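You operate a simulated robot arm through the tools that you are given. There is no shell and no other tool. Be economical: measure what you need, move in short steps, check, and stop when the job is done.

Carry out the task below with a simulated two-armed robot. There is one attempt and no reset: what you move stays moved.

TASK
Screw the stud into the cube weight and clip the hearts foil to it.
Fine: take the screw stud from its cup, run it home in the boss, then move the post clip from the tie rail to the stud.

The check looks at the end state, three seconds after you hand in, the way a careful person would. Anything else that was tipped, shoved, dropped, spilled or broken makes it a failure.

THE ROBOT
Two 6-joint arms with two-finger grippers on one trunk, on a base that drives. Base frame: it is fixed to the floor where the robot stands at the start and does not move with it; the origin is under the middle of the robot, x ahead of it, y to its left, z up; the surface under the hand at the start is at about z = 880. Lengths are in mm, angles in degrees, forces in N, time in s.
The left shoulder is at the start at [70, 148, 1467], the right one opposite. With the tool pointing down near the work surface each hand reaches from about 360 to 640 mm from the robot's upright axis, wherever it stands, measured 20 degrees to its own side. Places, roughly: end rail peg [600, -300, 900]; screw stud tip [600, 0, 900]. Payload 2.45 kg a hand.
The TCP of each hand is the grasp point between the finger pads, 30 mm short of the fingertips. In the tool frame z runs along the fingers and y along their closing line. Largest opening 106 mm; the body of the gripper starts 79 mm behind the TCP.
Orientation is told as [roll, pitch, yaw] about the base's x, y, z axes, in that order, counted from this pose: with the fingers straight down and closing along the base's y, the tool's x points along the base's -x, its y along +y and its z along -z.

THE INTERFACE
- The arms move only by the tool servo_tool. It takes "left_commands", "right_commands" or both (then of equal length, played together; a hand with none holds still); each is a list of rows, each a list of 7 numbers: the shift along the base's x, y, z in mm, then the turn, a rotation vector about the base's x, y, z in degrees, then the gripper command, from -1 (fully open) to 1 (shut), values between in proportion. In form: [[tx, ty, tz, ax, ay, az, jaw], ...]. A call has 1 to 12 rows; each row shifts and turns the commanded pose from where the row before left it. Rows are played at 5 a second. More than 50 mm and 8.6 degrees between two rows, or a gripper value outside its range, and nothing of the call is played. Where a pose cannot be reached the arm comes as near as it can. A force on the tool above 50 N (or 10 N above the force at the start of the call, whichever is more), or a blocked arm, ends the call early, and 0.2 s more pass. The fingers move at their own pace (about 72 mm/s each) and stop on an object; they squeeze with about 36 N. The grip force told is the motor's: it shows also when the fingers shut on nothing. Time passes only in rows, and 0.2 s behind the last, so rows that do not move let the fingers close. The reply holds the time, the measured pose of the TCP, the force on the tool along the base axes, the opening and the grip force, in the units named above and with some noise, with the torque about the TCP (base axes, N m) and any sound that the robot's microphone picked up.
- Cameras (640 x 400 px; columns grow to the right, rows downward): "scene" is now at [121.2, -35.2, 1676]; the picture's right is [-0.42, -0.91, 0.00], its down [-0.69, 0.32, -0.65] and it looks along [0.59, -0.28, -0.76] (base axes); focal length 260 px, centre (320, 200). "left" rides on the left gripper at [76, 2, -106] in its tool frame; the picture's right is [-0.02, 1.00, 0.00], its down [-0.78, -0.02, -0.62] and it looks along [-0.62, -0.01, 0.78] (tool axes); focal length 247 px, centre (320, 200). "right" rides on the right gripper at [76, -2, -106] in its tool frame; the picture's right is [0.02, 1.00, 0.00], its down [-0.78, 0.02, -0.62] and it looks along [-0.62, 0.01, 0.78] (tool axes); focal length 247 px, centre (320, 200). There is no depth. A picture from a camera that has moved, and an enlarged one, comes with that camera's place and axes in the base frame and with its lens.
- grab_frame(camera): a new picture of that camera. It takes no simulated time.
- slide_trunk(by): slides the trunk up (or, below 0, down) by that many mm; the arms and the scene camera ride with it, the base frame stays. It gives what a move gives, with no picture.
- roll_base(legs): drives the robot by 1 to 6 legs, each [ahead, left, turn to the left] in mm, mm and degrees, along the robot's own axes; the way and the turn of a leg run together, so that a leg with both is an arc; at most 1500 mm and 180 degrees a leg. The arms and the cameras ride along, it lands a little off, and it stops where it bumps. It gives what a move gives.
- pan_tilt(pan, tilt): turns the head with the scene camera to pan (to the left, within 86 degrees either way) and tilt (down, from -29 to 69), counted from straight ahead of the robot. It gives what a move gives.
- close_up(camera, box): a new picture of the part [left, top, right, bottom] of that camera's present view, enlarged. It takes no simulated time.
- job_done(): hands the job in; it is judged then, once.

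Go step by step. Nothing tells you exact positions but the pictures and the camera data: compare them with the known pose of the tool, close in by small moves and look again before you grip or let go. The budget is 120 turns and 108 pictures, counting those below and the enlarged ones. Unless the task says otherwise, let go and move clear before handing in.

The tools are called after "Request:" as a command line: name --argument value ..., lists and objects as JSON in quotes. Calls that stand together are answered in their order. servo_tool: Moves the arms, as the interface text tells. Its arguments: {"type":"object","properties":{"left_commands":{"type":"array","items":{"type":"array","items":{"type":"number"}}},"right_commands":{"type":"array","items":{"type":"array","items":{"type":"number"}}}},"required":[]} The other tools are called the same way: slide_trunk (by) slides the trunk up or down; roll_base (legs) drives the base; pan_tilt (pan, tilt) turns the head that bears the scene camera; grab_frame (camera) takes a picture; close_up (camera, box) takes an enlarged picture of a part of a camera's view; job_done () hands the job in.

At the start:

```text
clock: 0.0
left_ee_pos: [610.0, 97.7, 1198.2]
left_orientation: [0.0, 0.0, 0.2]
left_wrist_force: [0.1, 0.5, -0.2]
left_torque: [-0.01, -0.02, -0.04]
left_width: 106.0
left_grip_force: 0.0
right_ee_pos: [488.5, -394.9, 1326.4]
right_orientation: [0.0, 0.0, 0.0]
right_wrist_force: [-0.2, -0.2, 0.1]
right_torque: [0.0, 0.0, -0.01]
right_width: 106.1
right_grip_force: 0.1
trunk travel left (down, up): [-940.0, 0.0]
robot x, y, heading: [-0.4, -2.3, -0.1]
head pan, tilt: [-25.1, 49.5]
```

scene: 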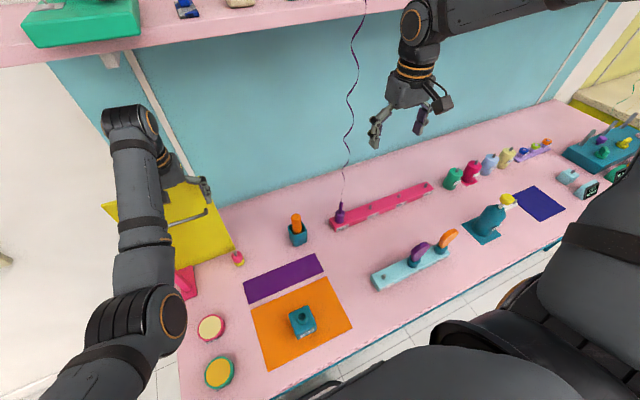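
right: 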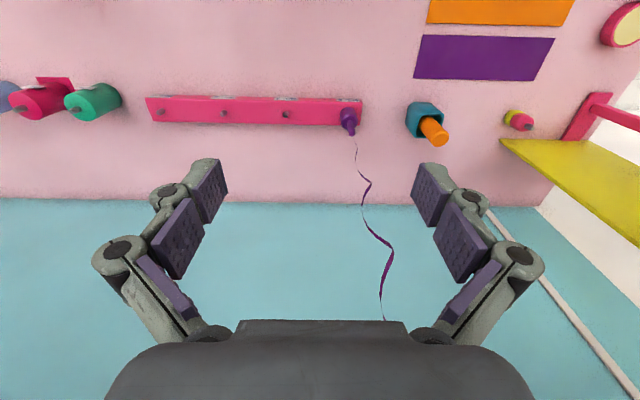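
left: 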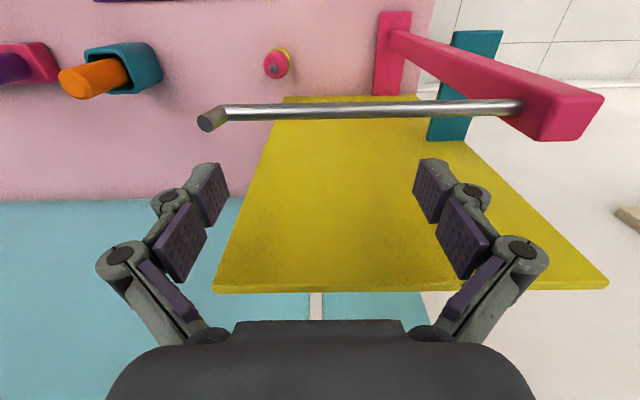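

The orange stud stands in a teal cup, the cube weight with its boss is on the orange mat, and the purple clip with the ribbon is on the end of the pink rail. I'll look closer before moving.

Request:
close_up --camera "scene" --box '[260, 180, 380, 255]'

Request:
close_up --camera "scene" --box '[240, 275, 360, 350]'

Request:
close_up --camera "right" --box '[320, 70, 480, 170]'

Request:
close_up --camera "scene" --box '[360, 130, 600, 290]'

```text
5.33 times, centred on (320, 218) of scene
camera zoom: at [121.2, -35.2, 1676.0], right [-0.42, -0.91, 0.0], down [-0.69, 0.32, -0.65], along [0.59, -0.28, -0.76], focal length 1389 px, centre (320, 107)
```

zoom: 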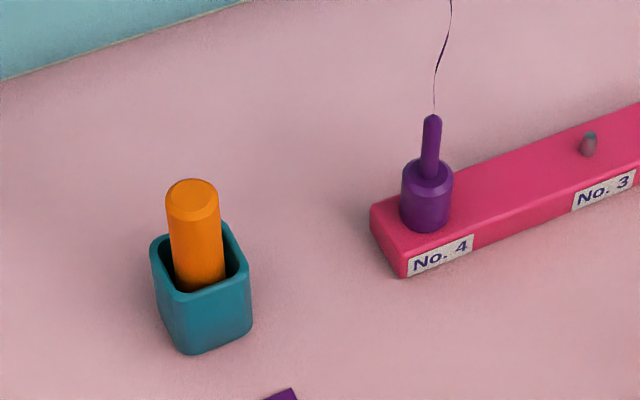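

```text
5.33 times, centred on (300, 312) of scene
camera zoom: at [121.2, -35.2, 1676.0], right [-0.42, -0.91, 0.0], down [-0.69, 0.32, -0.65], along [0.59, -0.28, -0.76], focal length 1389 px, centre (427, -400)
```

zoom: 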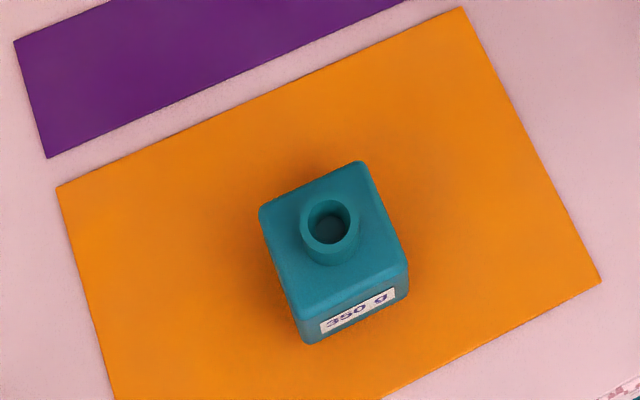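

```text
4.00 times, centred on (400, 120) of right
camera zoom: at [411.6, -396.5, 1433.1], right [-0.02, 1.0, 0.0], down [0.78, 0.02, 0.62], along [0.62, 0.01, -0.78], focal length 988 px, centre (0, 520)
```

zoom: 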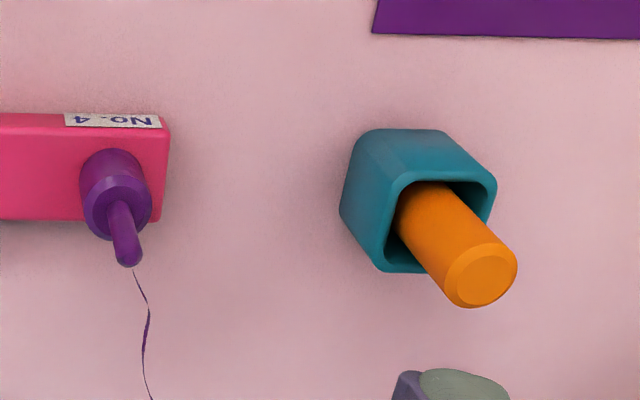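

```text
2.50 times, centred on (480, 210) of scene
camera zoom: at [121.2, -35.2, 1676.0], right [-0.42, -0.91, 0.0], down [-0.69, 0.32, -0.65], along [0.59, -0.28, -0.76], focal length 651 px, centre (-80, 175)
```

zoom: 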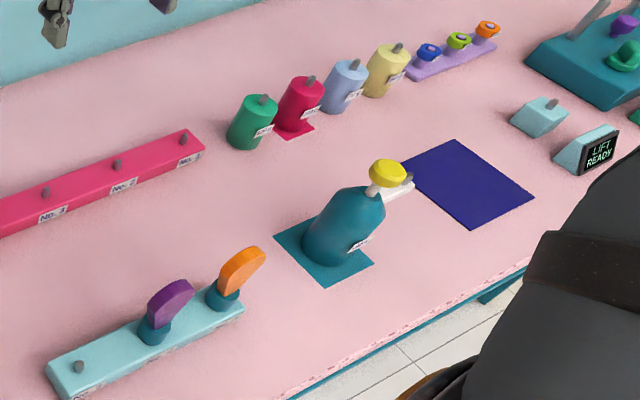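

The stud's visible end is a plain cylinder, about 36 mm wide, standing in the cup. I'll look up along the ribbon to confirm the foil is the hearts one.

Request:
pan_tilt --pan -20 --tilt 0

Request:
grab_frame --camera "scene"

```text
clock: 1.2
left_ee_pos: [609.8, 97.2, 1198.9]
left_orientation: [0.0, 0.0, 0.1]
left_wrist_force: [0.0, -0.3, 0.1]
left_torque: [-0.01, 0.01, -0.01]
left_width: 105.9
left_grip_force: 0.1
right_ee_pos: [488.2, -394.8, 1325.5]
right_orientation: [0.0, 0.0, 0.1]
right_wrist_force: [-0.4, 0.3, 0.5]
right_torque: [-0.01, 0.04, 0.0]
right_width: 106.1
right_grip_force: 0.1
trunk travel left (down, up): [-940.0, 0.0]
robot x, y, heading: [4.0, 0.7, 0.1]
head pan, tilt: [-20.0, 0.0]
```

```text
100 pictures are left
camera scene: at [135.7, -33.3, 1753.2], right [-0.34, -0.94, 0.0], down [0.0, 0.0, -1.0], along [0.94, -0.34, 0.0], focal length 260 px, centre (320, 200)
```

scene: 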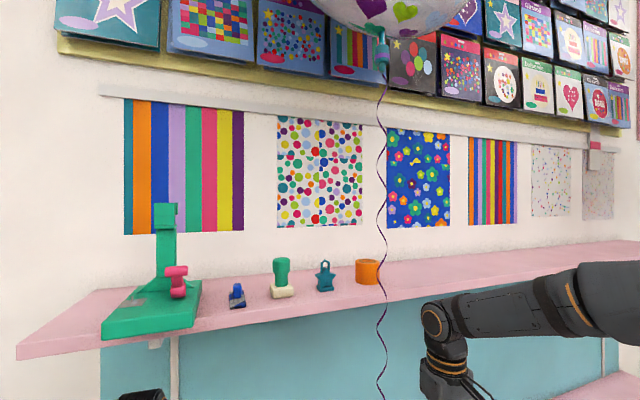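

The foil is the hearts one. The left hand is right behind a silver rod at about z 1194, so I'll raise it clear first and then bring it back toward the robot.

Request:
servo_tool --left_commands '[[0, 0, 20, 0, 0, 0, -1], [0, 0, 20, 0, 0, 0, -1], [0, 0, 20, 0, 0, 0, -1], [0, 0, 10, 0, 0, 0, -1], [0, 0, 0, 0, 0, 0, -1]]'

Request:
grab_frame --camera "left"

Request:
pan_tilt --pan 0 --tilt 50

Request:
grab_frame --camera "scene"

```text
clock: 2.4
left_ee_pos: [639.4, 89.2, 1253.0]
left_orientation: [-0.1, 0.0, 0.1]
left_wrist_force: [-0.6, 0.2, -0.3]
left_torque: [-0.01, -0.01, 0.01]
left_width: 105.7
left_grip_force: 0.1
left hand out of reach, approached as far as the arm can: row 1, 2, 3, 4
right_ee_pos: [488.1, -394.7, 1326.2]
right_orientation: [0.1, 0.0, -0.1]
right_wrist_force: [0.1, 0.7, -0.5]
right_torque: [0.01, 0.0, 0.0]
right_width: 106.0
right_grip_force: 0.0
trunk travel left (down, up): [-940.0, 0.0]
robot x, y, heading: [-0.4, 4.8, -0.2]
head pan, tilt: [-20.0, 0.0]
```

```text
99 pictures are left
camera left: at [563.1, 91.3, 1359.9], right [0.02, 1.0, 0.0], down [0.78, -0.02, 0.62], along [0.62, -0.01, -0.78], focal length 247 px, centre (320, 200)
```

left: 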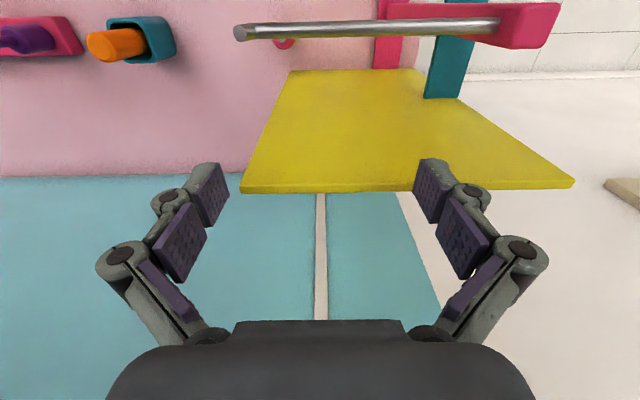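

```text
clock: 3.6
left_ee_pos: [639.1, 88.5, 1252.8]
left_orientation: [0.0, 0.1, 0.1]
left_wrist_force: [0.0, 0.4, -0.1]
left_torque: [0.03, -0.04, -0.02]
left_width: 105.9
left_grip_force: 0.0
right_ee_pos: [488.8, -394.7, 1327.0]
right_orientation: [0.0, 0.0, 0.0]
right_wrist_force: [0.3, -0.3, -0.5]
right_torque: [0.03, -0.01, 0.01]
right_width: 106.0
right_grip_force: 0.0
trunk travel left (down, up): [-940.0, 0.0]
robot x, y, heading: [0.7, 0.3, -0.2]
head pan, tilt: [0.0, 50.0]
```

```text
98 pictures are left
camera scene: at [128.2, -2.6, 1675.4], right [0.0, -1.0, 0.0], down [-0.77, 0.0, -0.64], along [0.64, 0.0, -0.77], focal length 260 px, centre (320, 200)
```

scene: 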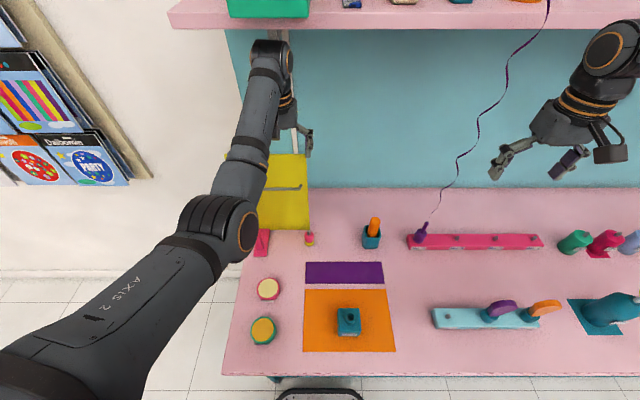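

The table is at z≈880. By triangulation the stud top is at about (592, -178, 1028), the clip at about (585, -337) and the cube at about (342, -80). I'll bring the right hand above the stud at a safe height and park the left hand further back.

Request:
servo_tool --right_commands '[[0, 43, -30, 0, 0, 0, -1], [0, 43, -30, 0, 0, 0, -1], [0, 43, -30, 0, 0, 0, -1], [0, 43, -30, 0, 0, 0, -1], [0, 45, -26, 0, 0, 0, -1], [20, 0, 0, 0, 0, 0, -1], [20, 0, 0, 0, 0, 0, -1], [0, 0, 0, 0, 0, 0, -1]]' --left_commands '[[-40, 5, 0, 0, 0, 0, -1], [-40, 10, 0, 0, 0, 0, -1], [-40, 10, 0, 0, 0, 0, -1], [-40, 10, 0, 0, 0, 0, -1], [-40, 20, 0, 0, 0, 0, -1], [0, 20, 0, 0, 0, 0, -1], [0, 20, 0, 0, 0, 0, -1], [0, 0, 0, 0, 0, 0, -1]]'

Request:
grab_frame --camera "right"

Request:
grab_frame --camera "scene"

```text
refused: row 1 steps farther than a row can; nothing moved
```

```text
97 pictures are left
camera right: at [411.6, -396.7, 1433.0], right [-0.02, 1.0, 0.0], down [0.78, 0.02, 0.62], along [0.62, 0.01, -0.78], focal length 247 px, centre (320, 200)
```

right: 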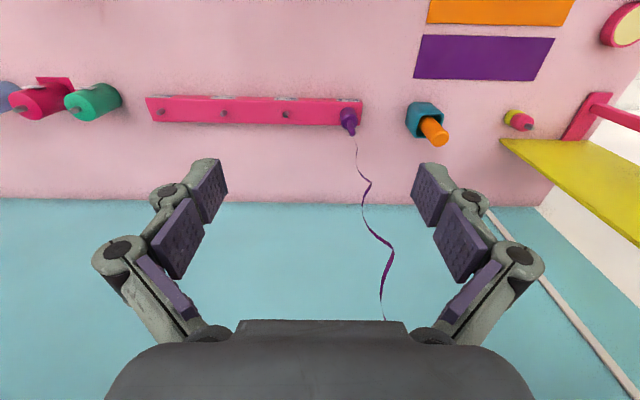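

```text
96 pictures are left
camera scene: at [128.2, -2.6, 1675.4], right [0.0, -1.0, 0.0], down [-0.77, 0.0, -0.64], along [0.64, 0.0, -0.77], focal length 260 px, centre (320, 200)
```

scene: 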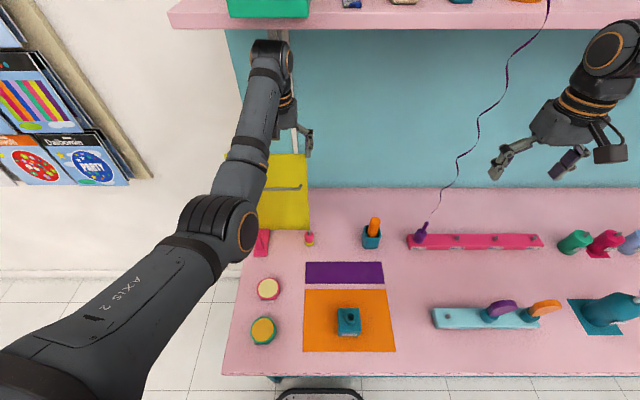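

That step was slightly over the limit, so I'll repeat it with smaller rows.

Request:
servo_tool --right_commands '[[0, 36, -25, 0, 0, 0, -1], [0, 36, -25, 0, 0, 0, -1], [0, 36, -25, 0, 0, 0, -1], [0, 36, -25, 0, 0, 0, -1], [0, 36, -25, 0, 0, 0, -1], [0, 36, -25, 0, 0, 0, -1], [20, 0, -20, 0, 0, 0, -1], [20, 0, 0, 0, 0, 0, -1], [0, 0, 0, 0, 0, 0, -1]]' --left_commands '[[-40, 5, 0, 0, 0, 0, -1], [-40, 10, 0, 0, 0, 0, -1], [-40, 10, 0, 0, 0, 0, -1], [-40, 10, 0, 0, 0, 0, -1], [-40, 20, 0, 0, 0, 0, -1], [0, 20, 0, 0, 0, 0, -1], [0, 20, 0, 0, 0, 0, -1], [0, 0, 0, 0, 0, 0, -1], [0, 0, 0, 0, 0, 0, -1]]'

Request:
grab_frame --camera "right"

Request:
grab_frame --camera "scene"

```text
clock: 5.6
left_ee_pos: [590.7, 131.4, 1162.9]
left_orientation: [0.3, -0.2, -0.2]
left_wrist_force: [10.8, -33.1, 14.5]
left_torque: [2.31, 0.6, -0.35]
left_width: 98.0
left_grip_force: 0.1
left hand out of reach, approached as far as the arm can: row 1, 2, 3, 4, 5, 6, 7
right_ee_pos: [423.5, -323.3, 1162.5]
right_orientation: [0.6, 0.1, -0.2]
right_wrist_force: [-0.2, -0.6, -0.4]
right_torque: [-0.03, 0.01, 0.04]
right_width: 106.0
right_grip_force: 0.0
right hand out of reach, approached as far as the arm can: row 1, 2, 3, 4, 5, 6, 7, 8
trunk travel left (down, up): [-940.0, 0.0]
robot x, y, heading: [0.6, 2.3, 0.1]
head pan, tilt: [0.0, 50.0]
```

```text
95 pictures are left
camera right: at [346.9, -326.5, 1269.5], right [-0.02, 1.0, 0.01], down [0.78, 0.01, 0.62], along [0.62, 0.02, -0.78], focal length 247 px, centre (320, 200)
```

right: 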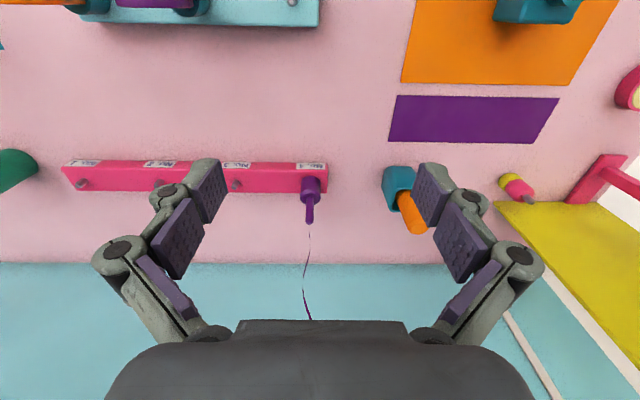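

```text
94 pictures are left
camera scene: at [129.5, -15.6, 1675.3], right [0.0, -1.0, -0.01], down [-0.77, 0.01, -0.64], along [0.64, 0.01, -0.77], focal length 260 px, centre (320, 200)
```

scene: 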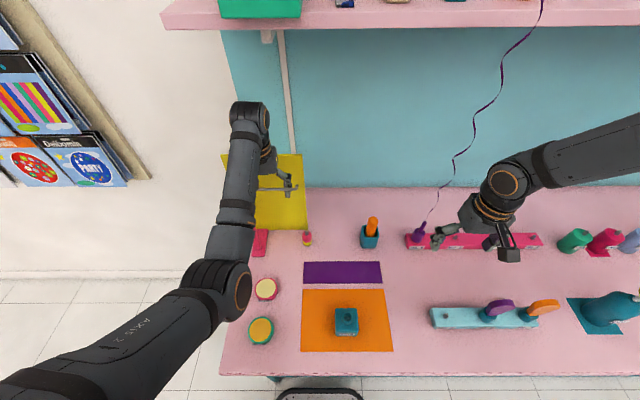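

The left hand is pressing on something, probably the rod, with about 37 N. I'll check before moving it.

Request:
grab_frame --camera "left"

Request:
close_up --camera "scene" --box '[200, 90, 330, 260]'

```text
93 pictures are left
camera left: at [514.1, 132.9, 1268.4], right [0.02, 1.0, 0.01], down [0.78, -0.02, 0.62], along [0.62, -0.01, -0.78], focal length 247 px, centre (320, 200)
```

left: 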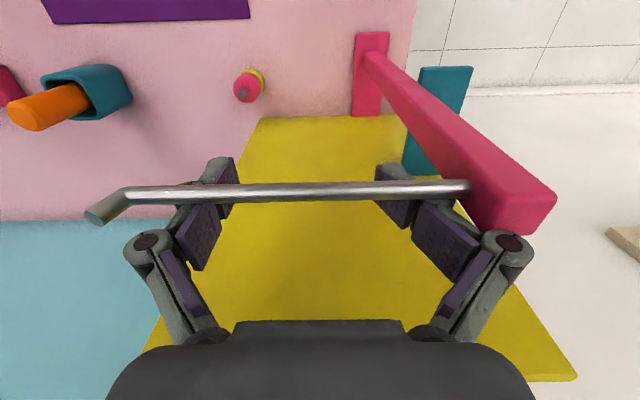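

```text
2.35 times, centred on (265, 175) of scene
camera zoom: at [129.5, -15.6, 1675.3], right [0.0, -1.0, -0.01], down [-0.77, 0.01, -0.64], along [0.64, 0.01, -0.77], focal length 613 px, centre (449, 259)
```

zoom: 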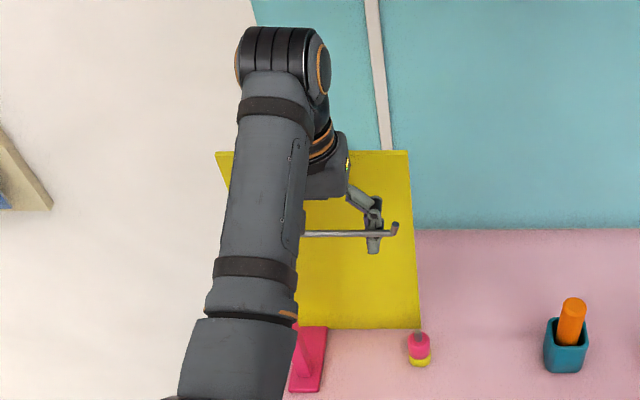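

The left fingers are behind the rod and the left finger is touching the red bar. I'll send a no-move test on the free right hand first, to learn how the commanded pose carries over.

Request:
servo_tool --right_commands '[[0, 0, 0, 0, 0, 0, -1], [0, 0, 0, 0, 0, 0, -1], [0, 0, 0, 0, 0, 0, -1]]'

```text
clock: 6.4
left_ee_pos: [590.2, 131.2, 1160.9]
left_orientation: [0.4, 0.0, 0.0]
left_wrist_force: [11.7, -33.1, 12.9]
left_torque: [2.36, 0.62, -0.45]
left_width: 98.1
left_grip_force: 0.0
right_ee_pos: [423.6, -323.5, 1162.5]
right_orientation: [0.6, 0.0, 0.1]
right_wrist_force: [-1.3, 0.0, -0.5]
right_torque: [0.01, -0.02, -0.03]
right_width: 106.0
right_grip_force: 0.0
trunk travel left (down, up): [-940.0, 0.0]
robot x, y, heading: [-1.5, 0.3, 0.1]
head pan, tilt: [0.0, 50.0]
```

The command re-bases on the real pose after each call. I'll back the left hand off the bar in small steps: −y and slightly +x.

Request:
servo_tool --left_commands '[[2, -6, 0, 0, 0, 0, -1], [4, -6, 0, 0, 0, 0, -1], [0, 0, 0, 0, 0, 0, -1]]'

```text
clock: 7.2
left_ee_pos: [591.8, 127.9, 1160.9]
left_orientation: [0.3, 0.0, 0.2]
left_wrist_force: [-5.7, -10.6, 2.5]
left_torque: [0.64, -0.24, 0.53]
left_width: 102.3
left_grip_force: 0.0
right_ee_pos: [421.2, -316.0, 1165.9]
right_orientation: [0.3, -0.2, 0.0]
right_wrist_force: [0.9, 0.1, -0.2]
right_torque: [0.03, 0.01, -0.02]
right_width: 105.8
right_grip_force: 0.0
trunk travel left (down, up): [-940.0, 0.0]
robot x, y, heading: [-1.2, -0.3, -0.1]
head pan, tilt: [0.0, 50.0]
```

The force is dropping. I'll continue toward the original free pose at about (610, 98, 1198).

Request:
servo_tool --left_commands '[[4, -6, 0, 0, 0, 0, -1], [6, -8, 0, 0, 0, 0, -1], [6, -8, 5, 0, 0, 0, -1], [4, -8, 10, 0, 0, 0, -1], [0, 0, 10, 0, 0, 0, -1], [0, 0, 10, 0, 0, 0, -1], [0, 0, 0, 0, 0, 0, -1]]'

Request:
grab_frame --camera "left"

```text
clock: 8.8
left_ee_pos: [615.7, 100.6, 1197.1]
left_orientation: [0.0, -0.2, 0.0]
left_wrist_force: [-0.6, -0.5, -0.1]
left_torque: [-0.01, -0.01, 0.02]
left_width: 106.1
left_grip_force: 0.1
right_ee_pos: [422.4, -314.8, 1164.7]
right_orientation: [0.1, -0.1, 0.1]
right_wrist_force: [-0.3, 0.4, -0.5]
right_torque: [0.02, 0.01, -0.05]
right_width: 106.1
right_grip_force: 0.1
trunk travel left (down, up): [-940.0, 0.0]
robot x, y, heading: [-1.4, -4.2, -0.1]
head pan, tilt: [0.0, 50.0]
```

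```text
91 pictures are left
camera left: at [539.4, 102.5, 1302.9], right [0.02, 1.0, 0.0], down [0.78, -0.02, 0.62], along [0.62, -0.01, -0.78], focal length 247 px, centre (320, 200)
```

left: 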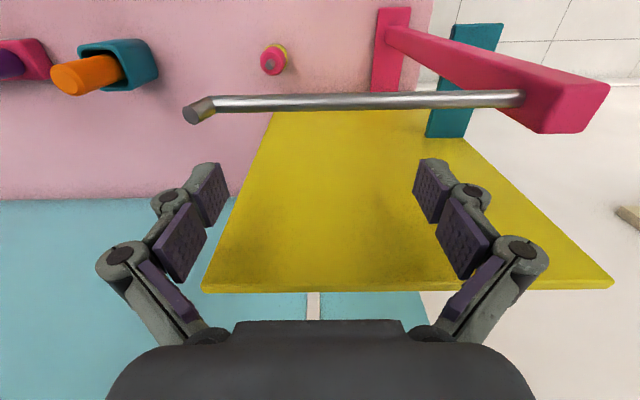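

The hand is free again. I'll leave to the right at constant x with the fingers shut, past the rod's end, in small verified steps.

Request:
servo_tool --left_commands '[[0, 0, 0, 0, 0, 0, 1], [0, 0, 0, 0, 0, 0, 1], [0, -15, 0, 0, 0, 0, 1], [0, -20, 0, 0, 0, 0, 1], [0, -20, 0, 0, 0, 0, 1], [0, -20, 0, 0, 0, 0, 1], [0, -20, 0, 0, 0, 0, 1], [0, 0, 0, 0, 0, 0, 1]]'

Request:
grab_frame --camera "left"

```text
clock: 10.6
left_ee_pos: [617.7, 9.8, 1197.0]
left_orientation: [0.1, 0.1, 0.4]
left_wrist_force: [-1.0, 0.9, 0.4]
left_torque: [-0.02, -0.02, -0.02]
left_width: 0.1
left_grip_force: 28.4
right_ee_pos: [422.5, -314.4, 1165.7]
right_orientation: [0.2, -0.1, 0.1]
right_wrist_force: [-0.2, 0.3, -0.1]
right_torque: [0.01, 0.0, 0.0]
right_width: 106.3
right_grip_force: 0.0
trunk travel left (down, up): [-940.0, 0.0]
robot x, y, heading: [-2.5, 0.4, -0.0]
head pan, tilt: [0.0, 50.0]
```

```text
90 pictures are left
camera left: at [541.0, 11.5, 1302.7], right [0.01, 1.0, 0.0], down [0.78, -0.01, 0.62], along [0.62, -0.01, -0.78], focal length 247 px, centre (320, 200)
```

left: 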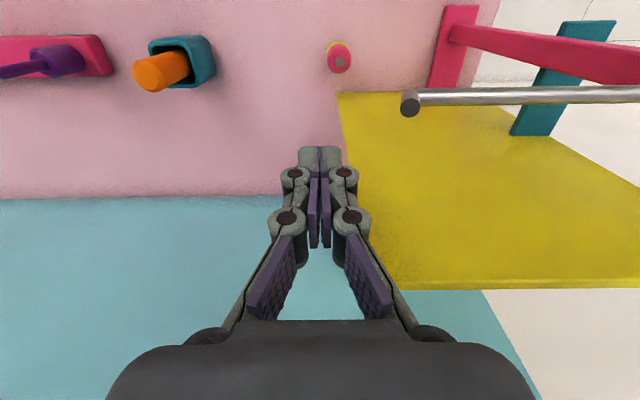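

The fingers have cleared the rod end. A bit more right, then back toward the robot.

Request:
servo_tool --left_commands '[[0, -15, 0, 0, 0, 0, 1], [0, -15, 0, 0, 0, 0, 1], [-20, 0, 0, 0, 0, 0, 1], [-20, 0, 0, 0, 0, 0, 1], [-25, 0, 0, 0, 0, 0, 1], [-25, 0, 0, 0, 0, 0, 1], [-25, 0, 0, 0, 0, 0, 1], [-25, 0, 0, 0, 0, 0, 1], [0, 20, 0, 0, 0, 0, 1], [0, 20, 0, 0, 0, 0, 1], [0, 20, 0, 0, 0, 0, 1], [0, 0, 0, 0, 0, 0, 1]]'

```text
clock: 12.7
left_ee_pos: [589.8, 79.6, 1181.5]
left_orientation: [0.3, -2.6, 0.5]
left_wrist_force: [5.8, -3.6, 6.3]
left_torque: [0.07, 0.08, 0.05]
left_width: 0.2
left_grip_force: 28.8
left hand out of reach, approached as far as the arm can: row 1, 2, 3, 4, 5, 6, 7, 8, 9, 10
right_ee_pos: [424.6, -315.3, 1165.4]
right_orientation: [0.1, -0.1, 0.0]
right_wrist_force: [0.2, -0.5, -0.1]
right_torque: [0.0, -0.02, 0.01]
right_width: 105.7
right_grip_force: 0.1
trunk travel left (down, up): [-940.0, 0.0]
robot x, y, heading: [-1.0, -2.1, 0.1]
head pan, tilt: [0.0, 50.0]
stopped in row 10 (left hand): the force on the tool passed its limit at 65 N (the readings are from after the stop); the commanded pose is now the measured one
```

The arm can't retract there, so it slid back behind the rod and touched it. I'll ease off +x, go back to the clear spot at y≈10, then use the base to strafe out.

Request:
servo_tool --left_commands '[[8, 0, 0, 0, 0, 0, 1], [10, 0, 5, 0, 2.6, 0, 1], [10, -5, 10, 0, 0, 0, 1], [0, -15, 0, 0, 0, 0, 1], [0, -15, 0, 0, 0, 0, 1], [0, -15, 0, 0, 0, 0, 1], [0, -15, 0, 0, 0, 0, 1], [0, 0, 0, 0, 0, 0, 1]]'

Request:
grab_frame --camera "left"

Request:
grab_frame --camera "scene"

```text
clock: 14.5
left_ee_pos: [616.3, 14.8, 1198.4]
left_orientation: [0.2, 0.2, 0.5]
left_wrist_force: [-0.1, -0.5, 0.3]
left_torque: [-0.02, 0.02, 0.01]
left_width: 0.0
left_grip_force: 28.5
right_ee_pos: [423.1, -314.4, 1166.3]
right_orientation: [0.1, -0.1, 0.0]
right_wrist_force: [0.8, 0.0, 0.3]
right_torque: [0.02, 0.02, 0.03]
right_width: 106.2
right_grip_force: 0.0
trunk travel left (down, up): [-940.0, 0.0]
robot x, y, heading: [-3.1, -4.2, 0.1]
head pan, tilt: [0.0, 50.0]
```

```text
89 pictures are left
camera left: at [540.0, 16.4, 1304.2], right [0.01, 1.0, 0.0], down [0.78, -0.01, 0.62], along [0.62, -0.01, -0.78], focal length 247 px, centre (320, 200)
```

left: 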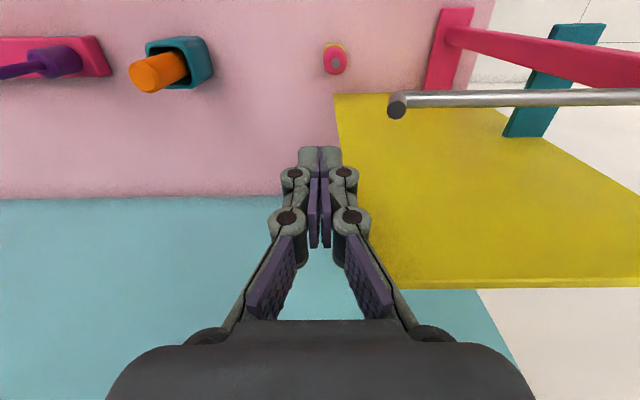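

```text
88 pictures are left
camera scene: at [128.5, -2.4, 1675.4], right [0.0, -1.0, 0.0], down [-0.77, 0.0, -0.64], along [0.64, 0.0, -0.77], focal length 260 px, centre (320, 200)
```

scene: 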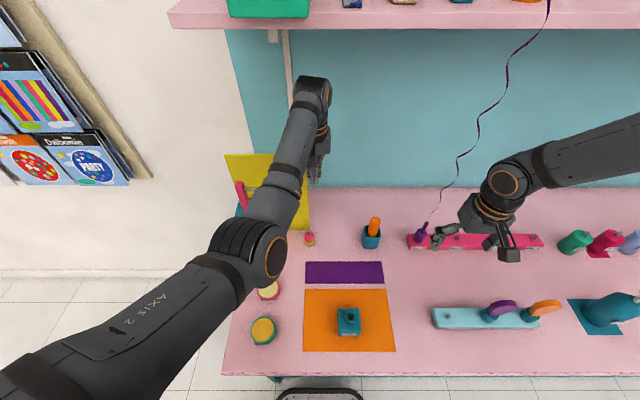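

The left hand is clear of the rod end. I'll strafe the base right and back up, so both hands come away from the stand without moving the arms.

Request:
roll_base --legs '[[0, -130, 0], [-150, 0, 0]]'

Request:
grab_frame --camera "scene"

```text
clock: 16.8
left_ee_pos: [470.2, -117.9, 1195.5]
left_orientation: [0.2, 0.3, 0.5]
left_wrist_force: [-0.1, -0.2, 0.1]
left_torque: [0.0, 0.04, -0.03]
left_width: 0.2
left_grip_force: 28.9
right_ee_pos: [276.0, -445.0, 1164.5]
right_orientation: [0.0, 0.1, -0.1]
right_wrist_force: [1.0, -0.1, -0.9]
right_torque: [-0.01, 0.03, -0.02]
right_width: 106.0
right_grip_force: 0.2
trunk travel left (down, up): [-940.0, 0.0]
robot x, y, heading: [-149.9, -130.5, -0.2]
head pan, tilt: [0.0, 50.0]
```

```text
87 pictures are left
camera scene: at [-16.0, -134.8, 1675.0], right [0.0, -1.0, 0.0], down [-0.77, 0.0, -0.64], along [0.64, 0.0, -0.77], focal length 260 px, centre (320, 200)
```

scene: 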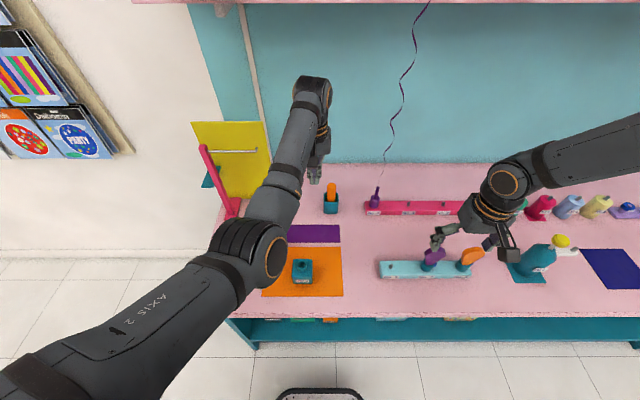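

There's plenty of free space here. I'll move the left hand back and left in short checks, and the right hand to a good ready pose.

Request:
servo_tool --left_commands '[[0, 15, -20, 0, 0, 0, 1], [0, 15, -20, 0, 0, 0, 1], [-20, 15, -20, 0, 0, 0, 1], [-20, 15, -20, 0, 0, 0, 1], [-20, 15, -20, 0, 0, 0, 1], [-20, 15, -10, 0, 0, 0, 1]]' --right_commands '[[10, 0, -10, 0, 0, 0, -1], [10, 0, -10, 0, 0, 0, -1], [10, 0, -10, 0, 0, 0, -1], [10, 0, -10, 0, 0, 0, -1], [10, 0, -10, 0, 0, 0, -1], [10, 0, 0, 0, 0, 0, -1]]'

```text
clock: 18.4
left_ee_pos: [401.3, 1.3, 1101.7]
left_orientation: [2.6, -2.2, 1.6]
left_wrist_force: [0.2, -0.6, -0.4]
left_torque: [-0.03, 0.0, 0.01]
left_width: 0.0
left_grip_force: 28.8
right_ee_pos: [302.5, -480.3, 1125.5]
right_orientation: [0.2, -0.1, -0.1]
right_wrist_force: [-0.1, 0.3, -0.1]
right_torque: [0.0, -0.04, -0.05]
right_width: 105.9
right_grip_force: 0.0
right hand out of reach, approached as far as the arm can: row 1, 2, 3, 4, 5, 6
trunk travel left (down, up): [-940.0, 0.0]
robot x, y, heading: [-148.5, -132.5, -0.1]
head pan, tilt: [0.0, 50.0]
stopped in row 6 (left hand): the arm was blocked; the commanded pose is now the measured one
```

The left arm reports a block at (401, 1, 1102). I'll look.

Request:
grab_frame --camera "scene"

Request:
grab_frame --camera "left"

Request:
grab_frame --camera "right"

```text
86 pictures are left
camera scene: at [-21.6, -132.9, 1675.5], right [0.0, -1.0, 0.0], down [-0.77, 0.0, -0.64], along [0.64, 0.0, -0.77], focal length 260 px, centre (320, 200)
```

scene: 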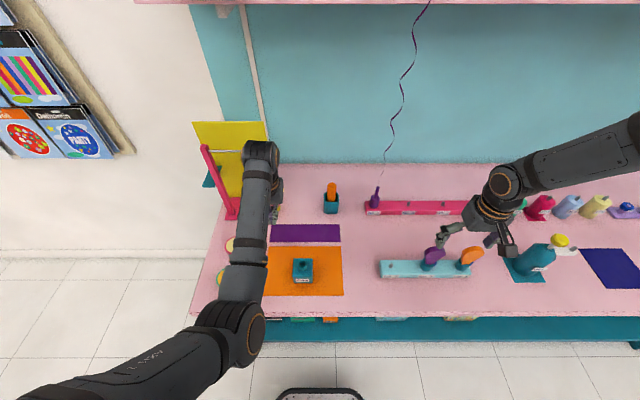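

```text
85 pictures are left
camera left: at [321.5, -3.5, 1205.7], right [-0.01, 1.0, 0.05], down [0.76, -0.02, 0.65], along [0.65, 0.04, -0.76], focal length 247 px, centre (320, 200)
```

left: 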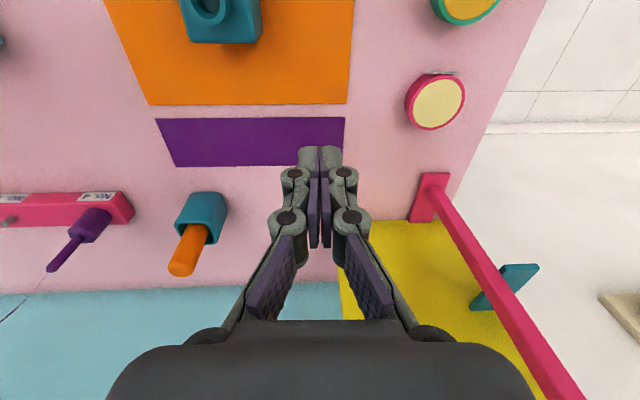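

```text
84 pictures are left
camera right: at [226.8, -482.4, 1231.5], right [-0.02, 1.0, 0.0], down [0.78, 0.01, 0.62], along [0.62, 0.01, -0.78], focal length 247 px, centre (320, 200)
```

right: 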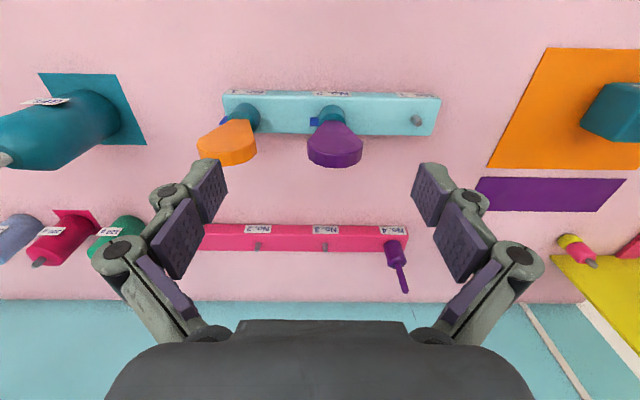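

No contact is visible, so it was probably lag near a joint limit. I'll move the left hand back and the right hand inward, in short steps at lower height.

Request:
servo_tool --left_commands '[[-10, 0, 0, 0, 0, 0, 1], [-15, 0, 0, 0, 0, 0, 1], [-15, 0, 0, 0, 0, 0, 1], [-15, 0, 0, 0, 0, 0, 1]]' --right_commands '[[0, 10, -5, 0, 0, 0, -1], [0, 15, -5, 0, 0, 0, -1], [0, 15, -5, 0, 0, 0, -1], [0, 15, -5, 0, 0, 0, -1]]'

```text
clock: 19.4
left_ee_pos: [399.6, 45.4, 1164.8]
left_orientation: [7.4, -10.9, 3.0]
left_wrist_force: [0.6, 1.3, 0.5]
left_torque: [0.0, 0.02, -0.01]
left_width: 0.0
left_grip_force: 28.6
right_ee_pos: [276.1, -457.2, 1115.5]
right_orientation: [0.3, -0.2, 0.0]
right_wrist_force: [0.2, 0.0, 0.7]
right_torque: [-0.03, 0.02, 0.02]
right_width: 106.1
right_grip_force: 0.1
right hand out of reach, approached as far as the arm can: row 1, 2, 3, 4
trunk travel left (down, up): [-940.0, 0.0]
robot x, y, heading: [-148.3, -129.5, -0.3]
head pan, tilt: [0.0, 50.0]
stopped in row 4 (left hand): the arm was blocked; the commanded pose is now the measured one
```

The wrist's bend limit with the tool pointing down at this height explains these failures. Tilting the fingers forward (negative pitch) in transit should fix it, so I'll try that on both hands.

Request:
servo_tool --left_commands '[[0, 0, -5, -2, -8, 0, 1], [0, 0, -5, -2, -8, 0, 1], [-20, 0, -5, -2, -5, 0, 1], [-20, 0, -5, 0, 0, 0, 1], [-20, 0, 0, 0, 0, 0, 1]]' --right_commands '[[0, 0, 0, 0, -8, 0, -1], [0, 10, 0, 0, -8, 0, -1], [0, 20, 0, 0, -8, 0, -1], [0, 20, 0, 0, 0, 0, -1], [0, 20, 0, 0, 0, 0, -1]]'

```text
clock: 20.2
left_ee_pos: [448.4, 63.9, 1255.7]
left_orientation: [2.7, -40.6, 4.8]
left_wrist_force: [-0.1, 0.3, 1.0]
left_torque: [-0.01, 0.01, -0.02]
left_width: 0.1
left_grip_force: 28.5
right_ee_pos: [274.3, -441.6, 1114.4]
right_orientation: [0.1, -18.8, -0.1]
right_wrist_force: [0.8, -1.0, 0.3]
right_torque: [-0.05, 0.0, -0.02]
right_width: 105.9
right_grip_force: 0.0
trunk travel left (down, up): [-940.0, 0.0]
robot x, y, heading: [-143.9, -133.0, 0.0]
head pan, tilt: [0.0, 50.0]
stopped in row 3 (left hand): the arm was blocked; the commanded pose is now the measured one
```

The right arm now works. The left arm is swinging oddly, so I'll look at it.

Request:
grab_frame --camera "scene"

Request:
grab_frame --camera "left"

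```text
83 pictures are left
camera scene: at [-21.4, -132.4, 1675.5], right [0.0, -1.0, 0.0], down [-0.77, 0.0, -0.64], along [0.64, 0.0, -0.77], focal length 260 px, centre (320, 200)
```

scene: 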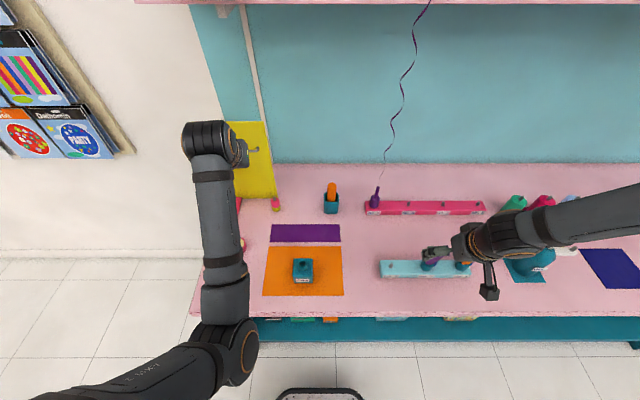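

```text
82 pictures are left
camera left: at [321.9, 50.1, 1287.5], right [-0.1, 0.99, 0.05], down [0.19, -0.03, 0.98], along [0.98, 0.11, -0.19], focal length 247 px, centre (320, 200)
```

left: 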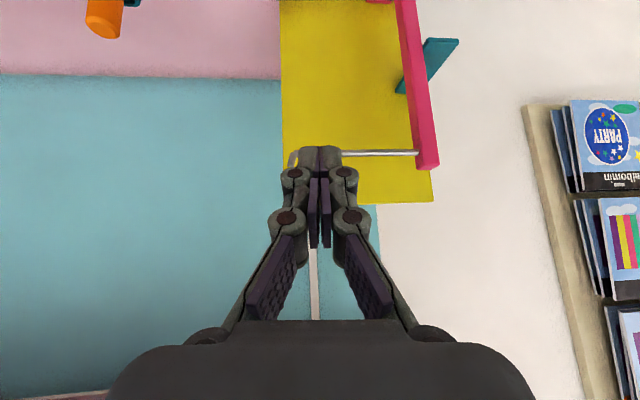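

Request:
servo_tool --left_commands '[[-10, 0, 0, 0, 0, 0, 1], [-10, 0, 0, 0, 0, 0, 1], [0, 0, 0, 0, 0, 0, 1]]' --right_commands '[[0, 20, 0, 0, 0, 0, -1], [0, 20, 0, 0, 0, 0, -1], [0, 20, 0, 0, 0, 0, -1]]'

```text
clock: 21.2
left_ee_pos: [438.0, 76.5, 1276.3]
left_orientation: [5.3, -43.2, 3.9]
left_wrist_force: [1.1, 1.2, -0.6]
left_torque: [0.01, -0.02, -0.01]
left_width: 0.1
left_grip_force: 28.8
right_ee_pos: [262.2, -406.1, 1121.4]
right_orientation: [0.3, -18.9, -0.3]
right_wrist_force: [0.3, 0.7, -0.8]
right_torque: [-0.03, 0.0, 0.02]
right_width: 106.1
right_grip_force: 0.1
right hand out of reach, approached as far as the arm can: row 2, 3
trunk travel left (down, up): [-940.0, 0.0]
robot x, y, heading: [-148.1, -128.6, 0.1]
head pan, tilt: [0.0, 50.0]
stopped in row 3 (left hand): the arm was blocked; the commanded pose is now the measured one
```

Both hands are too near the body for this height. I'll send the left hand downward and the right hand outward in x, then inward.

Request:
servo_tool --left_commands '[[0, -10, -15, 0, 0, 0, 1], [0, -10, -15, 0, 0, 0, 1], [0, -10, -15, 0, 0, 0, 1]]' --right_commands '[[30, 0, 0, 0, 0, 0, -1], [30, 0, 0, 0, 0, 0, -1], [20, 20, 0, 0, 0, 0, -1]]'

```text
clock: 22.1
left_ee_pos: [459.6, 104.3, 1288.8]
left_orientation: [17.1, -49.7, -1.9]
left_wrist_force: [0.6, 0.9, 0.0]
left_torque: [-0.02, -0.01, -0.01]
left_width: 0.0
left_grip_force: 28.7
right_ee_pos: [312.2, -430.7, 1133.5]
right_orientation: [0.3, -18.9, -0.1]
right_wrist_force: [-0.7, -0.6, 0.0]
right_torque: [-0.04, 0.01, 0.01]
right_width: 106.2
right_grip_force: 0.0
right hand out of reach, approached as far as the arm can: row 1, 2, 3
trunk travel left (down, up): [-940.0, 0.0]
robot x, y, heading: [-147.5, -129.6, 0.1]
head pan, tilt: [0.0, 50.0]
stopped in row 3 (left hand): the arm was blocked; the commanded pose is now the measured one
```

The behaviour depends on the arm configurations, so I'll look at each arm's elbow before more moves.

Request:
pan_tilt --pan -70 --tilt 45

Request:
grab_frame --camera "scene"

Request:
pan_tilt --pan 70 --tilt 45

Request:
grab_frame --camera "scene"

```text
clock: 23.5
left_ee_pos: [460.7, 102.3, 1289.2]
left_orientation: [17.2, -49.6, -2.0]
left_wrist_force: [-1.1, 0.5, -0.7]
left_torque: [-0.01, -0.01, 0.0]
left_width: 0.1
left_grip_force: 28.8
right_ee_pos: [312.7, -431.1, 1134.6]
right_orientation: [0.3, -19.0, -0.1]
right_wrist_force: [-0.4, 0.1, 0.4]
right_torque: [0.0, 0.01, -0.04]
right_width: 106.0
right_grip_force: 0.0
trunk travel left (down, up): [-940.0, 0.0]
robot x, y, heading: [-149.7, -131.1, -0.2]
head pan, tilt: [-70.0, 45.0]
```

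```text
81 pictures are left
camera scene: at [-69.7, -209.2, 1682.3], right [-0.94, -0.34, 0.0], down [-0.24, 0.66, -0.71], along [0.24, -0.66, -0.71], focal length 260 px, centre (320, 200)
```

scene: 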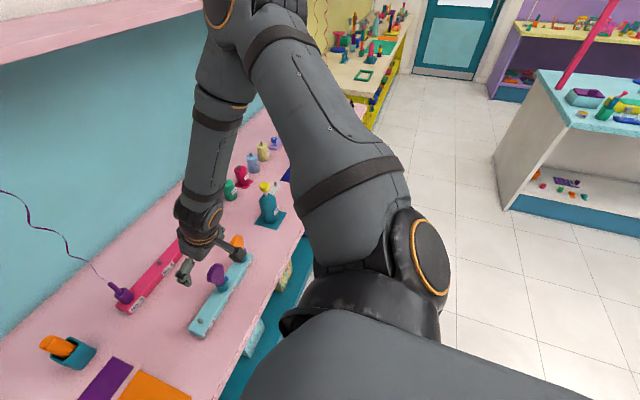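

```text
clock: 25.7
left_ee_pos: [460.0, 103.9, 1288.2]
left_orientation: [17.2, -49.7, -1.9]
left_wrist_force: [-0.2, 0.9, -0.1]
left_torque: [0.06, 0.01, 0.02]
left_width: 0.0
left_grip_force: 28.8
right_ee_pos: [312.6, -432.0, 1134.3]
right_orientation: [0.3, -18.9, -0.1]
right_wrist_force: [0.1, 0.2, -0.8]
right_torque: [0.01, 0.01, 0.02]
right_width: 106.0
right_grip_force: 0.0
trunk travel left (down, up): [-940.0, 0.0]
robot x, y, heading: [-145.3, -130.7, 0.1]
head pan, tilt: [70.0, 45.0]
```

```text
80 pictures are left
camera scene: at [-69.3, -56.5, 1682.3], right [0.94, -0.34, 0.0], down [-0.24, -0.66, -0.71], along [0.24, 0.66, -0.71], focal length 260 px, centre (320, 200)
```

scene: 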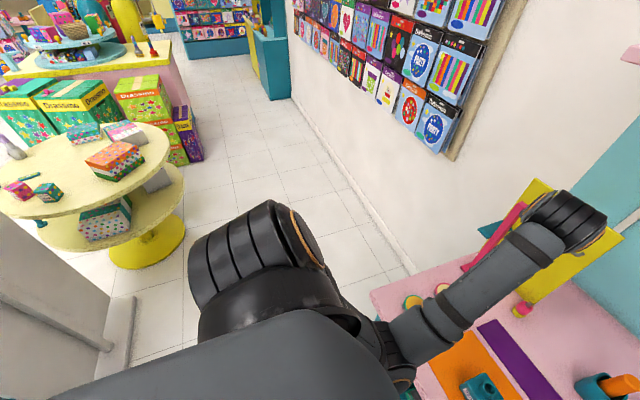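

The right arm is elbow-up and the left is elbow-down near its fold limit. I'll back the base off 250 mm so both arms can be reconfigured in free air.

Request:
roll_base --legs '[[-300, 0, 0]]'

Request:
servo_tool --left_commands '[[20, 0, 0, 0, 8, 0, 1], [20, 0, 0, 0, 8, 0, 1], [20, 0, 0, 0, 8, 0, 1], [0, 0, 0, 0, 0, 0, 1]]' --right_commands '[[15, 5, -25, 0, 5, 0, -1], [15, 5, -25, 0, 5, 0, -1], [15, 5, -25, 0, 5, 0, -1], [0, 0, 0, 0, 0, 0, -1]]'

```text
clock: 27.7
left_ee_pos: [161.0, 104.9, 1287.5]
left_orientation: [17.1, -49.5, -1.7]
left_wrist_force: [0.2, 0.3, -0.4]
left_torque: [0.01, -0.01, 0.0]
left_width: 0.3
left_grip_force: 28.7
right_ee_pos: [15.5, -429.7, 1132.6]
right_orientation: [0.3, -18.8, 0.2]
right_wrist_force: [0.0, 0.7, -0.6]
right_torque: [0.0, 0.06, 0.03]
right_width: 106.1
right_grip_force: 0.1
trunk travel left (down, up): [-940.0, 0.0]
robot x, y, heading: [-443.3, -132.0, 0.1]
head pan, tilt: [70.0, 45.0]
```

```text
clock: 28.7
left_ee_pos: [215.9, 105.1, 1289.1]
left_orientation: [16.3, -25.6, -1.3]
left_wrist_force: [-0.1, -0.6, -0.9]
left_torque: [0.01, -0.01, -0.04]
left_width: 0.0
left_grip_force: 29.1
right_ee_pos: [3.5, -479.5, 1082.5]
right_orientation: [0.5, -4.1, 0.0]
right_wrist_force: [-0.1, -0.8, -0.1]
right_torque: [0.0, 0.03, -0.02]
right_width: 106.1
right_grip_force: 0.0
right hand out of reach, approached as far as the arm can: row 1, 2, 3
trunk travel left (down, up): [-940.0, 0.0]
robot x, y, heading: [-446.6, -131.1, 0.1]
head pan, tilt: [70.0, 45.0]
```

The left arm recovers when extended. The right arm refuses to move inward at constant yaw, possibly because of a wrist roll limit. I'll test by letting the tool yaw along with it.

Request:
servo_tool --right_commands '[[0, 0, 0, 0, 0, 8, -1], [0, 0, 0, 0, 0, 8, -1], [0, 15, 0, 0, 0, 8, -1], [0, 15, 0, 0, 0, 0, -1]]' --left_commands '[[0, 0, -10, -5, 8, 0, 1], [0, 0, -10, -5, 8, 0, 1], [0, 0, -10, -5, 8, 0, 1], [0, 0, 0, 0, 0, 0, 1]]'

```text
refused: row 1 steps farther than a row can; nothing moved
```

Request:
servo_tool --right_commands '[[0, 0, 0, 0, 0, 8, -1], [0, 0, 0, 0, 0, 8, -1], [0, 15, 0, 0, 0, 8, -1], [0, 15, 0, 0, 0, 0, -1]]' --left_commands '[[0, 0, -10, -4, 7, 0, 1], [0, 0, -10, -4, 7, 0, 1], [0, 0, -10, -4, 7, 0, 1], [0, 0, 0, 0, 0, 0, 1]]'

```text
clock: 29.7
left_ee_pos: [216.8, 105.4, 1259.4]
left_orientation: [3.9, -4.4, 2.0]
left_wrist_force: [-0.5, -0.2, 0.3]
left_torque: [-0.02, -0.01, 0.0]
left_width: 0.0
left_grip_force: 28.6
right_ee_pos: [-5.8, -463.7, 1087.3]
right_orientation: [0.4, -3.9, 24.2]
right_wrist_force: [-0.5, -0.4, 0.2]
right_torque: [-0.01, 0.01, 0.01]
right_width: 105.9
right_grip_force: 0.2
right hand out of reach, approached as far as the arm can: row 3, 4
trunk travel left (down, up): [-940.0, 0.0]
robot x, y, heading: [-448.0, -129.5, 0.2]
head pan, tilt: [70.0, 45.0]
```

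Yaw is free, so that is not the cause. I'll test the right arm by extending it forward and down, without asking for inward motion, and continue levelling the left.

Request:
servo_tool --right_commands '[[20, -10, -20, 0, 2, -8, -1], [20, -10, -20, 0, 2, -8, -1], [20, -10, -20, 0, 0, -8, -1], [20, -10, -20, 0, 0, 0, -1], [20, -10, -20, 0, 0, 0, -1], [0, 0, 0, 0, 0, 0, -1]]' --left_commands '[[0, 0, -20, -1, 1, 0, 1], [0, 0, -20, -1, 1, 0, 1], [0, 0, -20, -1, 1, 0, 1], [0, 0, -20, 0, 1, -1, 1], [0, 0, -20, 0, 0, -1, 1], [0, 0, 0, 0, 0, 0, 1]]'

Request:
pan_tilt --pan 0 --tilt 40

Request:
grab_frame --camera "scene"

```text
clock: 31.1
left_ee_pos: [219.8, 106.5, 1158.0]
left_orientation: [1.2, -0.3, 0.0]
left_wrist_force: [1.2, 0.6, 0.6]
left_torque: [0.0, 0.0, 0.0]
left_width: 0.0
left_grip_force: 28.4
right_ee_pos: [30.9, -533.9, 1048.4]
right_orientation: [1.6, 0.0, 0.0]
right_wrist_force: [-0.2, 0.1, 0.2]
right_torque: [0.02, 0.0, 0.02]
right_width: 106.2
right_grip_force: 0.0
right hand out of reach, approached as far as the arm can: row 1, 2, 3, 4, 5
trunk travel left (down, up): [-940.0, 0.0]
robot x, y, heading: [-447.1, -129.9, 0.1]
head pan, tilt: [70.0, 45.0]
```

```text
clock: 32.5
left_ee_pos: [219.4, 105.2, 1157.3]
left_orientation: [1.2, -0.4, 0.1]
left_wrist_force: [0.2, 0.2, 0.5]
left_torque: [-0.02, 0.01, -0.04]
left_width: 0.0
left_grip_force: 28.6
right_ee_pos: [30.1, -533.3, 1046.7]
right_orientation: [1.5, -0.2, 0.0]
right_wrist_force: [-0.2, -0.6, 0.5]
right_torque: [-0.01, 0.02, -0.01]
right_width: 105.8
right_grip_force: 0.1
trunk travel left (down, up): [-940.0, 0.0]
robot x, y, heading: [-449.3, -131.5, -0.0]
head pan, tilt: [0.0, 40.0]
```

```text
79 pictures are left
camera scene: at [-312.8, -132.4, 1689.5], right [0.0, -1.0, 0.0], down [-0.64, 0.0, -0.77], along [0.77, 0.0, -0.64], focal length 260 px, centre (320, 200)
```

scene: 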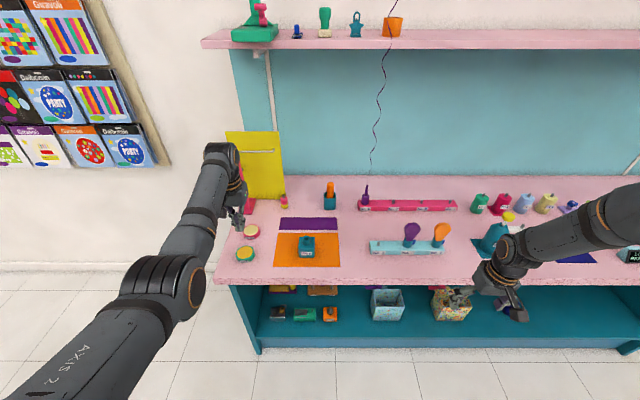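

The left arm is healthy when extended. I'll try extending the right arm forward and up, in free air above the table, to get it off its limit.

Request:
servo_tool --right_commands '[[25, 0, 20, 0, 0, 0, -1], [25, 0, 20, 0, 0, 0, -1], [25, 0, 20, 0, 0, 0, -1], [30, 0, 20, 0, 0, 0, -1], [30, 0, 10, 0, 0, 0, -1], [0, 0, 0, 0, 0, 0, -1]]'

```text
clock: 34.0
left_ee_pos: [218.5, 105.3, 1158.3]
left_orientation: [1.1, -0.2, 0.1]
left_wrist_force: [-0.1, 0.3, 0.5]
left_torque: [0.01, -0.01, -0.01]
left_width: 0.0
left_grip_force: 29.0
right_ee_pos: [99.5, -581.0, 1155.1]
right_orientation: [1.5, -0.1, 0.0]
right_wrist_force: [0.1, 0.0, -1.0]
right_torque: [0.01, 0.01, 0.03]
right_width: 106.0
right_grip_force: 0.1
right hand out of reach, approached as far as the arm can: row 1, 2, 3, 4, 5
trunk travel left (down, up): [-940.0, 0.0]
robot x, y, heading: [-450.2, -129.5, -0.2]
head pan, tilt: [0.0, 40.0]
```

The right arm's shoulder seems to be at a limit, so it only moves radially. The left arm responds well, so I'll test its low workspace there.

Request:
servo_tool --left_commands '[[-10, -10, -20, 0, 0, 0, -1], [-10, -10, -20, 0, 0, 0, -1], [-15, -10, -20, 0, 0, 0, -1], [-15, -10, -20, 0, 0, 0, -1], [-15, -10, -20, 0, 0, 0, -1], [-15, 0, -20, 0, 0, 0, -1], [0, 0, 0, 0, 0, 0, -1]]'

```text
clock: 35.5
left_ee_pos: [139.7, 55.2, 1038.0]
left_orientation: [1.2, -0.3, 0.0]
left_wrist_force: [-0.2, -0.4, -1.2]
left_torque: [0.01, -0.03, 0.02]
left_width: 105.9
left_grip_force: 0.0
right_ee_pos: [98.7, -580.2, 1153.7]
right_orientation: [1.5, 0.0, 0.0]
right_wrist_force: [0.1, 0.2, 0.0]
right_torque: [0.03, -0.01, 0.02]
right_width: 106.1
right_grip_force: 0.1
trunk travel left (down, up): [-940.0, 0.0]
robot x, y, heading: [-449.2, -130.3, 0.2]
head pan, tilt: [0.0, 40.0]
```

The left arm works well down low. I'll probe retracting further, and try raising the right arm's elbow by letting it come inward at high z.

Request:
servo_tool --left_commands '[[-20, -5, 0, 0, 0, 0, -1], [-20, -5, 0, 0, 0, 0, -1], [-20, -5, 0, 0, 0, 0, -1], [-20, -5, 0, 0, 0, 0, -1], [-20, -5, 0, 0, 0, 0, -1], [0, 0, 0, 0, 0, 0, -1]]' --right_commands '[[0, 10, 25, 0, 0, 0, -1], [0, 10, 25, 0, 0, 0, -1], [0, 10, 25, 0, 0, 0, -1], [0, 10, 25, 0, 0, 0, -1], [0, 10, 25, 0, 0, 0, -1], [0, 0, 0, 0, 0, 0, -1]]'

Request:
grab_frame --camera "scene"

```text
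clock: 37.0
left_ee_pos: [39.7, 32.6, 1038.8]
left_orientation: [1.5, -0.5, 0.2]
left_wrist_force: [1.1, 0.1, 0.3]
left_torque: [0.01, 0.01, 0.0]
left_width: 106.0
left_grip_force: 0.0
right_ee_pos: [83.6, -541.4, 1280.3]
right_orientation: [1.5, -0.1, 0.0]
right_wrist_force: [0.1, 0.7, -0.1]
right_torque: [0.02, 0.0, 0.0]
right_width: 106.3
right_grip_force: 0.1
right hand out of reach, approached as far as the arm can: row 2, 3, 4, 5
trunk travel left (down, up): [-940.0, 0.0]
robot x, y, heading: [-447.4, -128.4, 0.2]
head pan, tilt: [0.0, 40.0]
```

```text
78 pictures are left
camera scene: at [-311.9, -132.5, 1689.5], right [0.0, -1.0, 0.0], down [-0.64, 0.0, -0.77], along [0.77, 0.0, -0.64], focal length 260 px, centre (320, 200)
```

scene: 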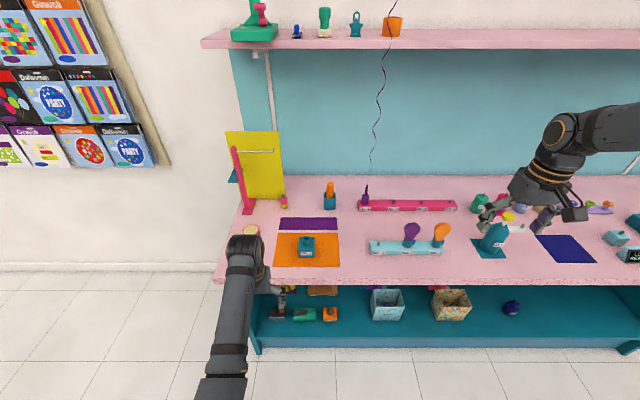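

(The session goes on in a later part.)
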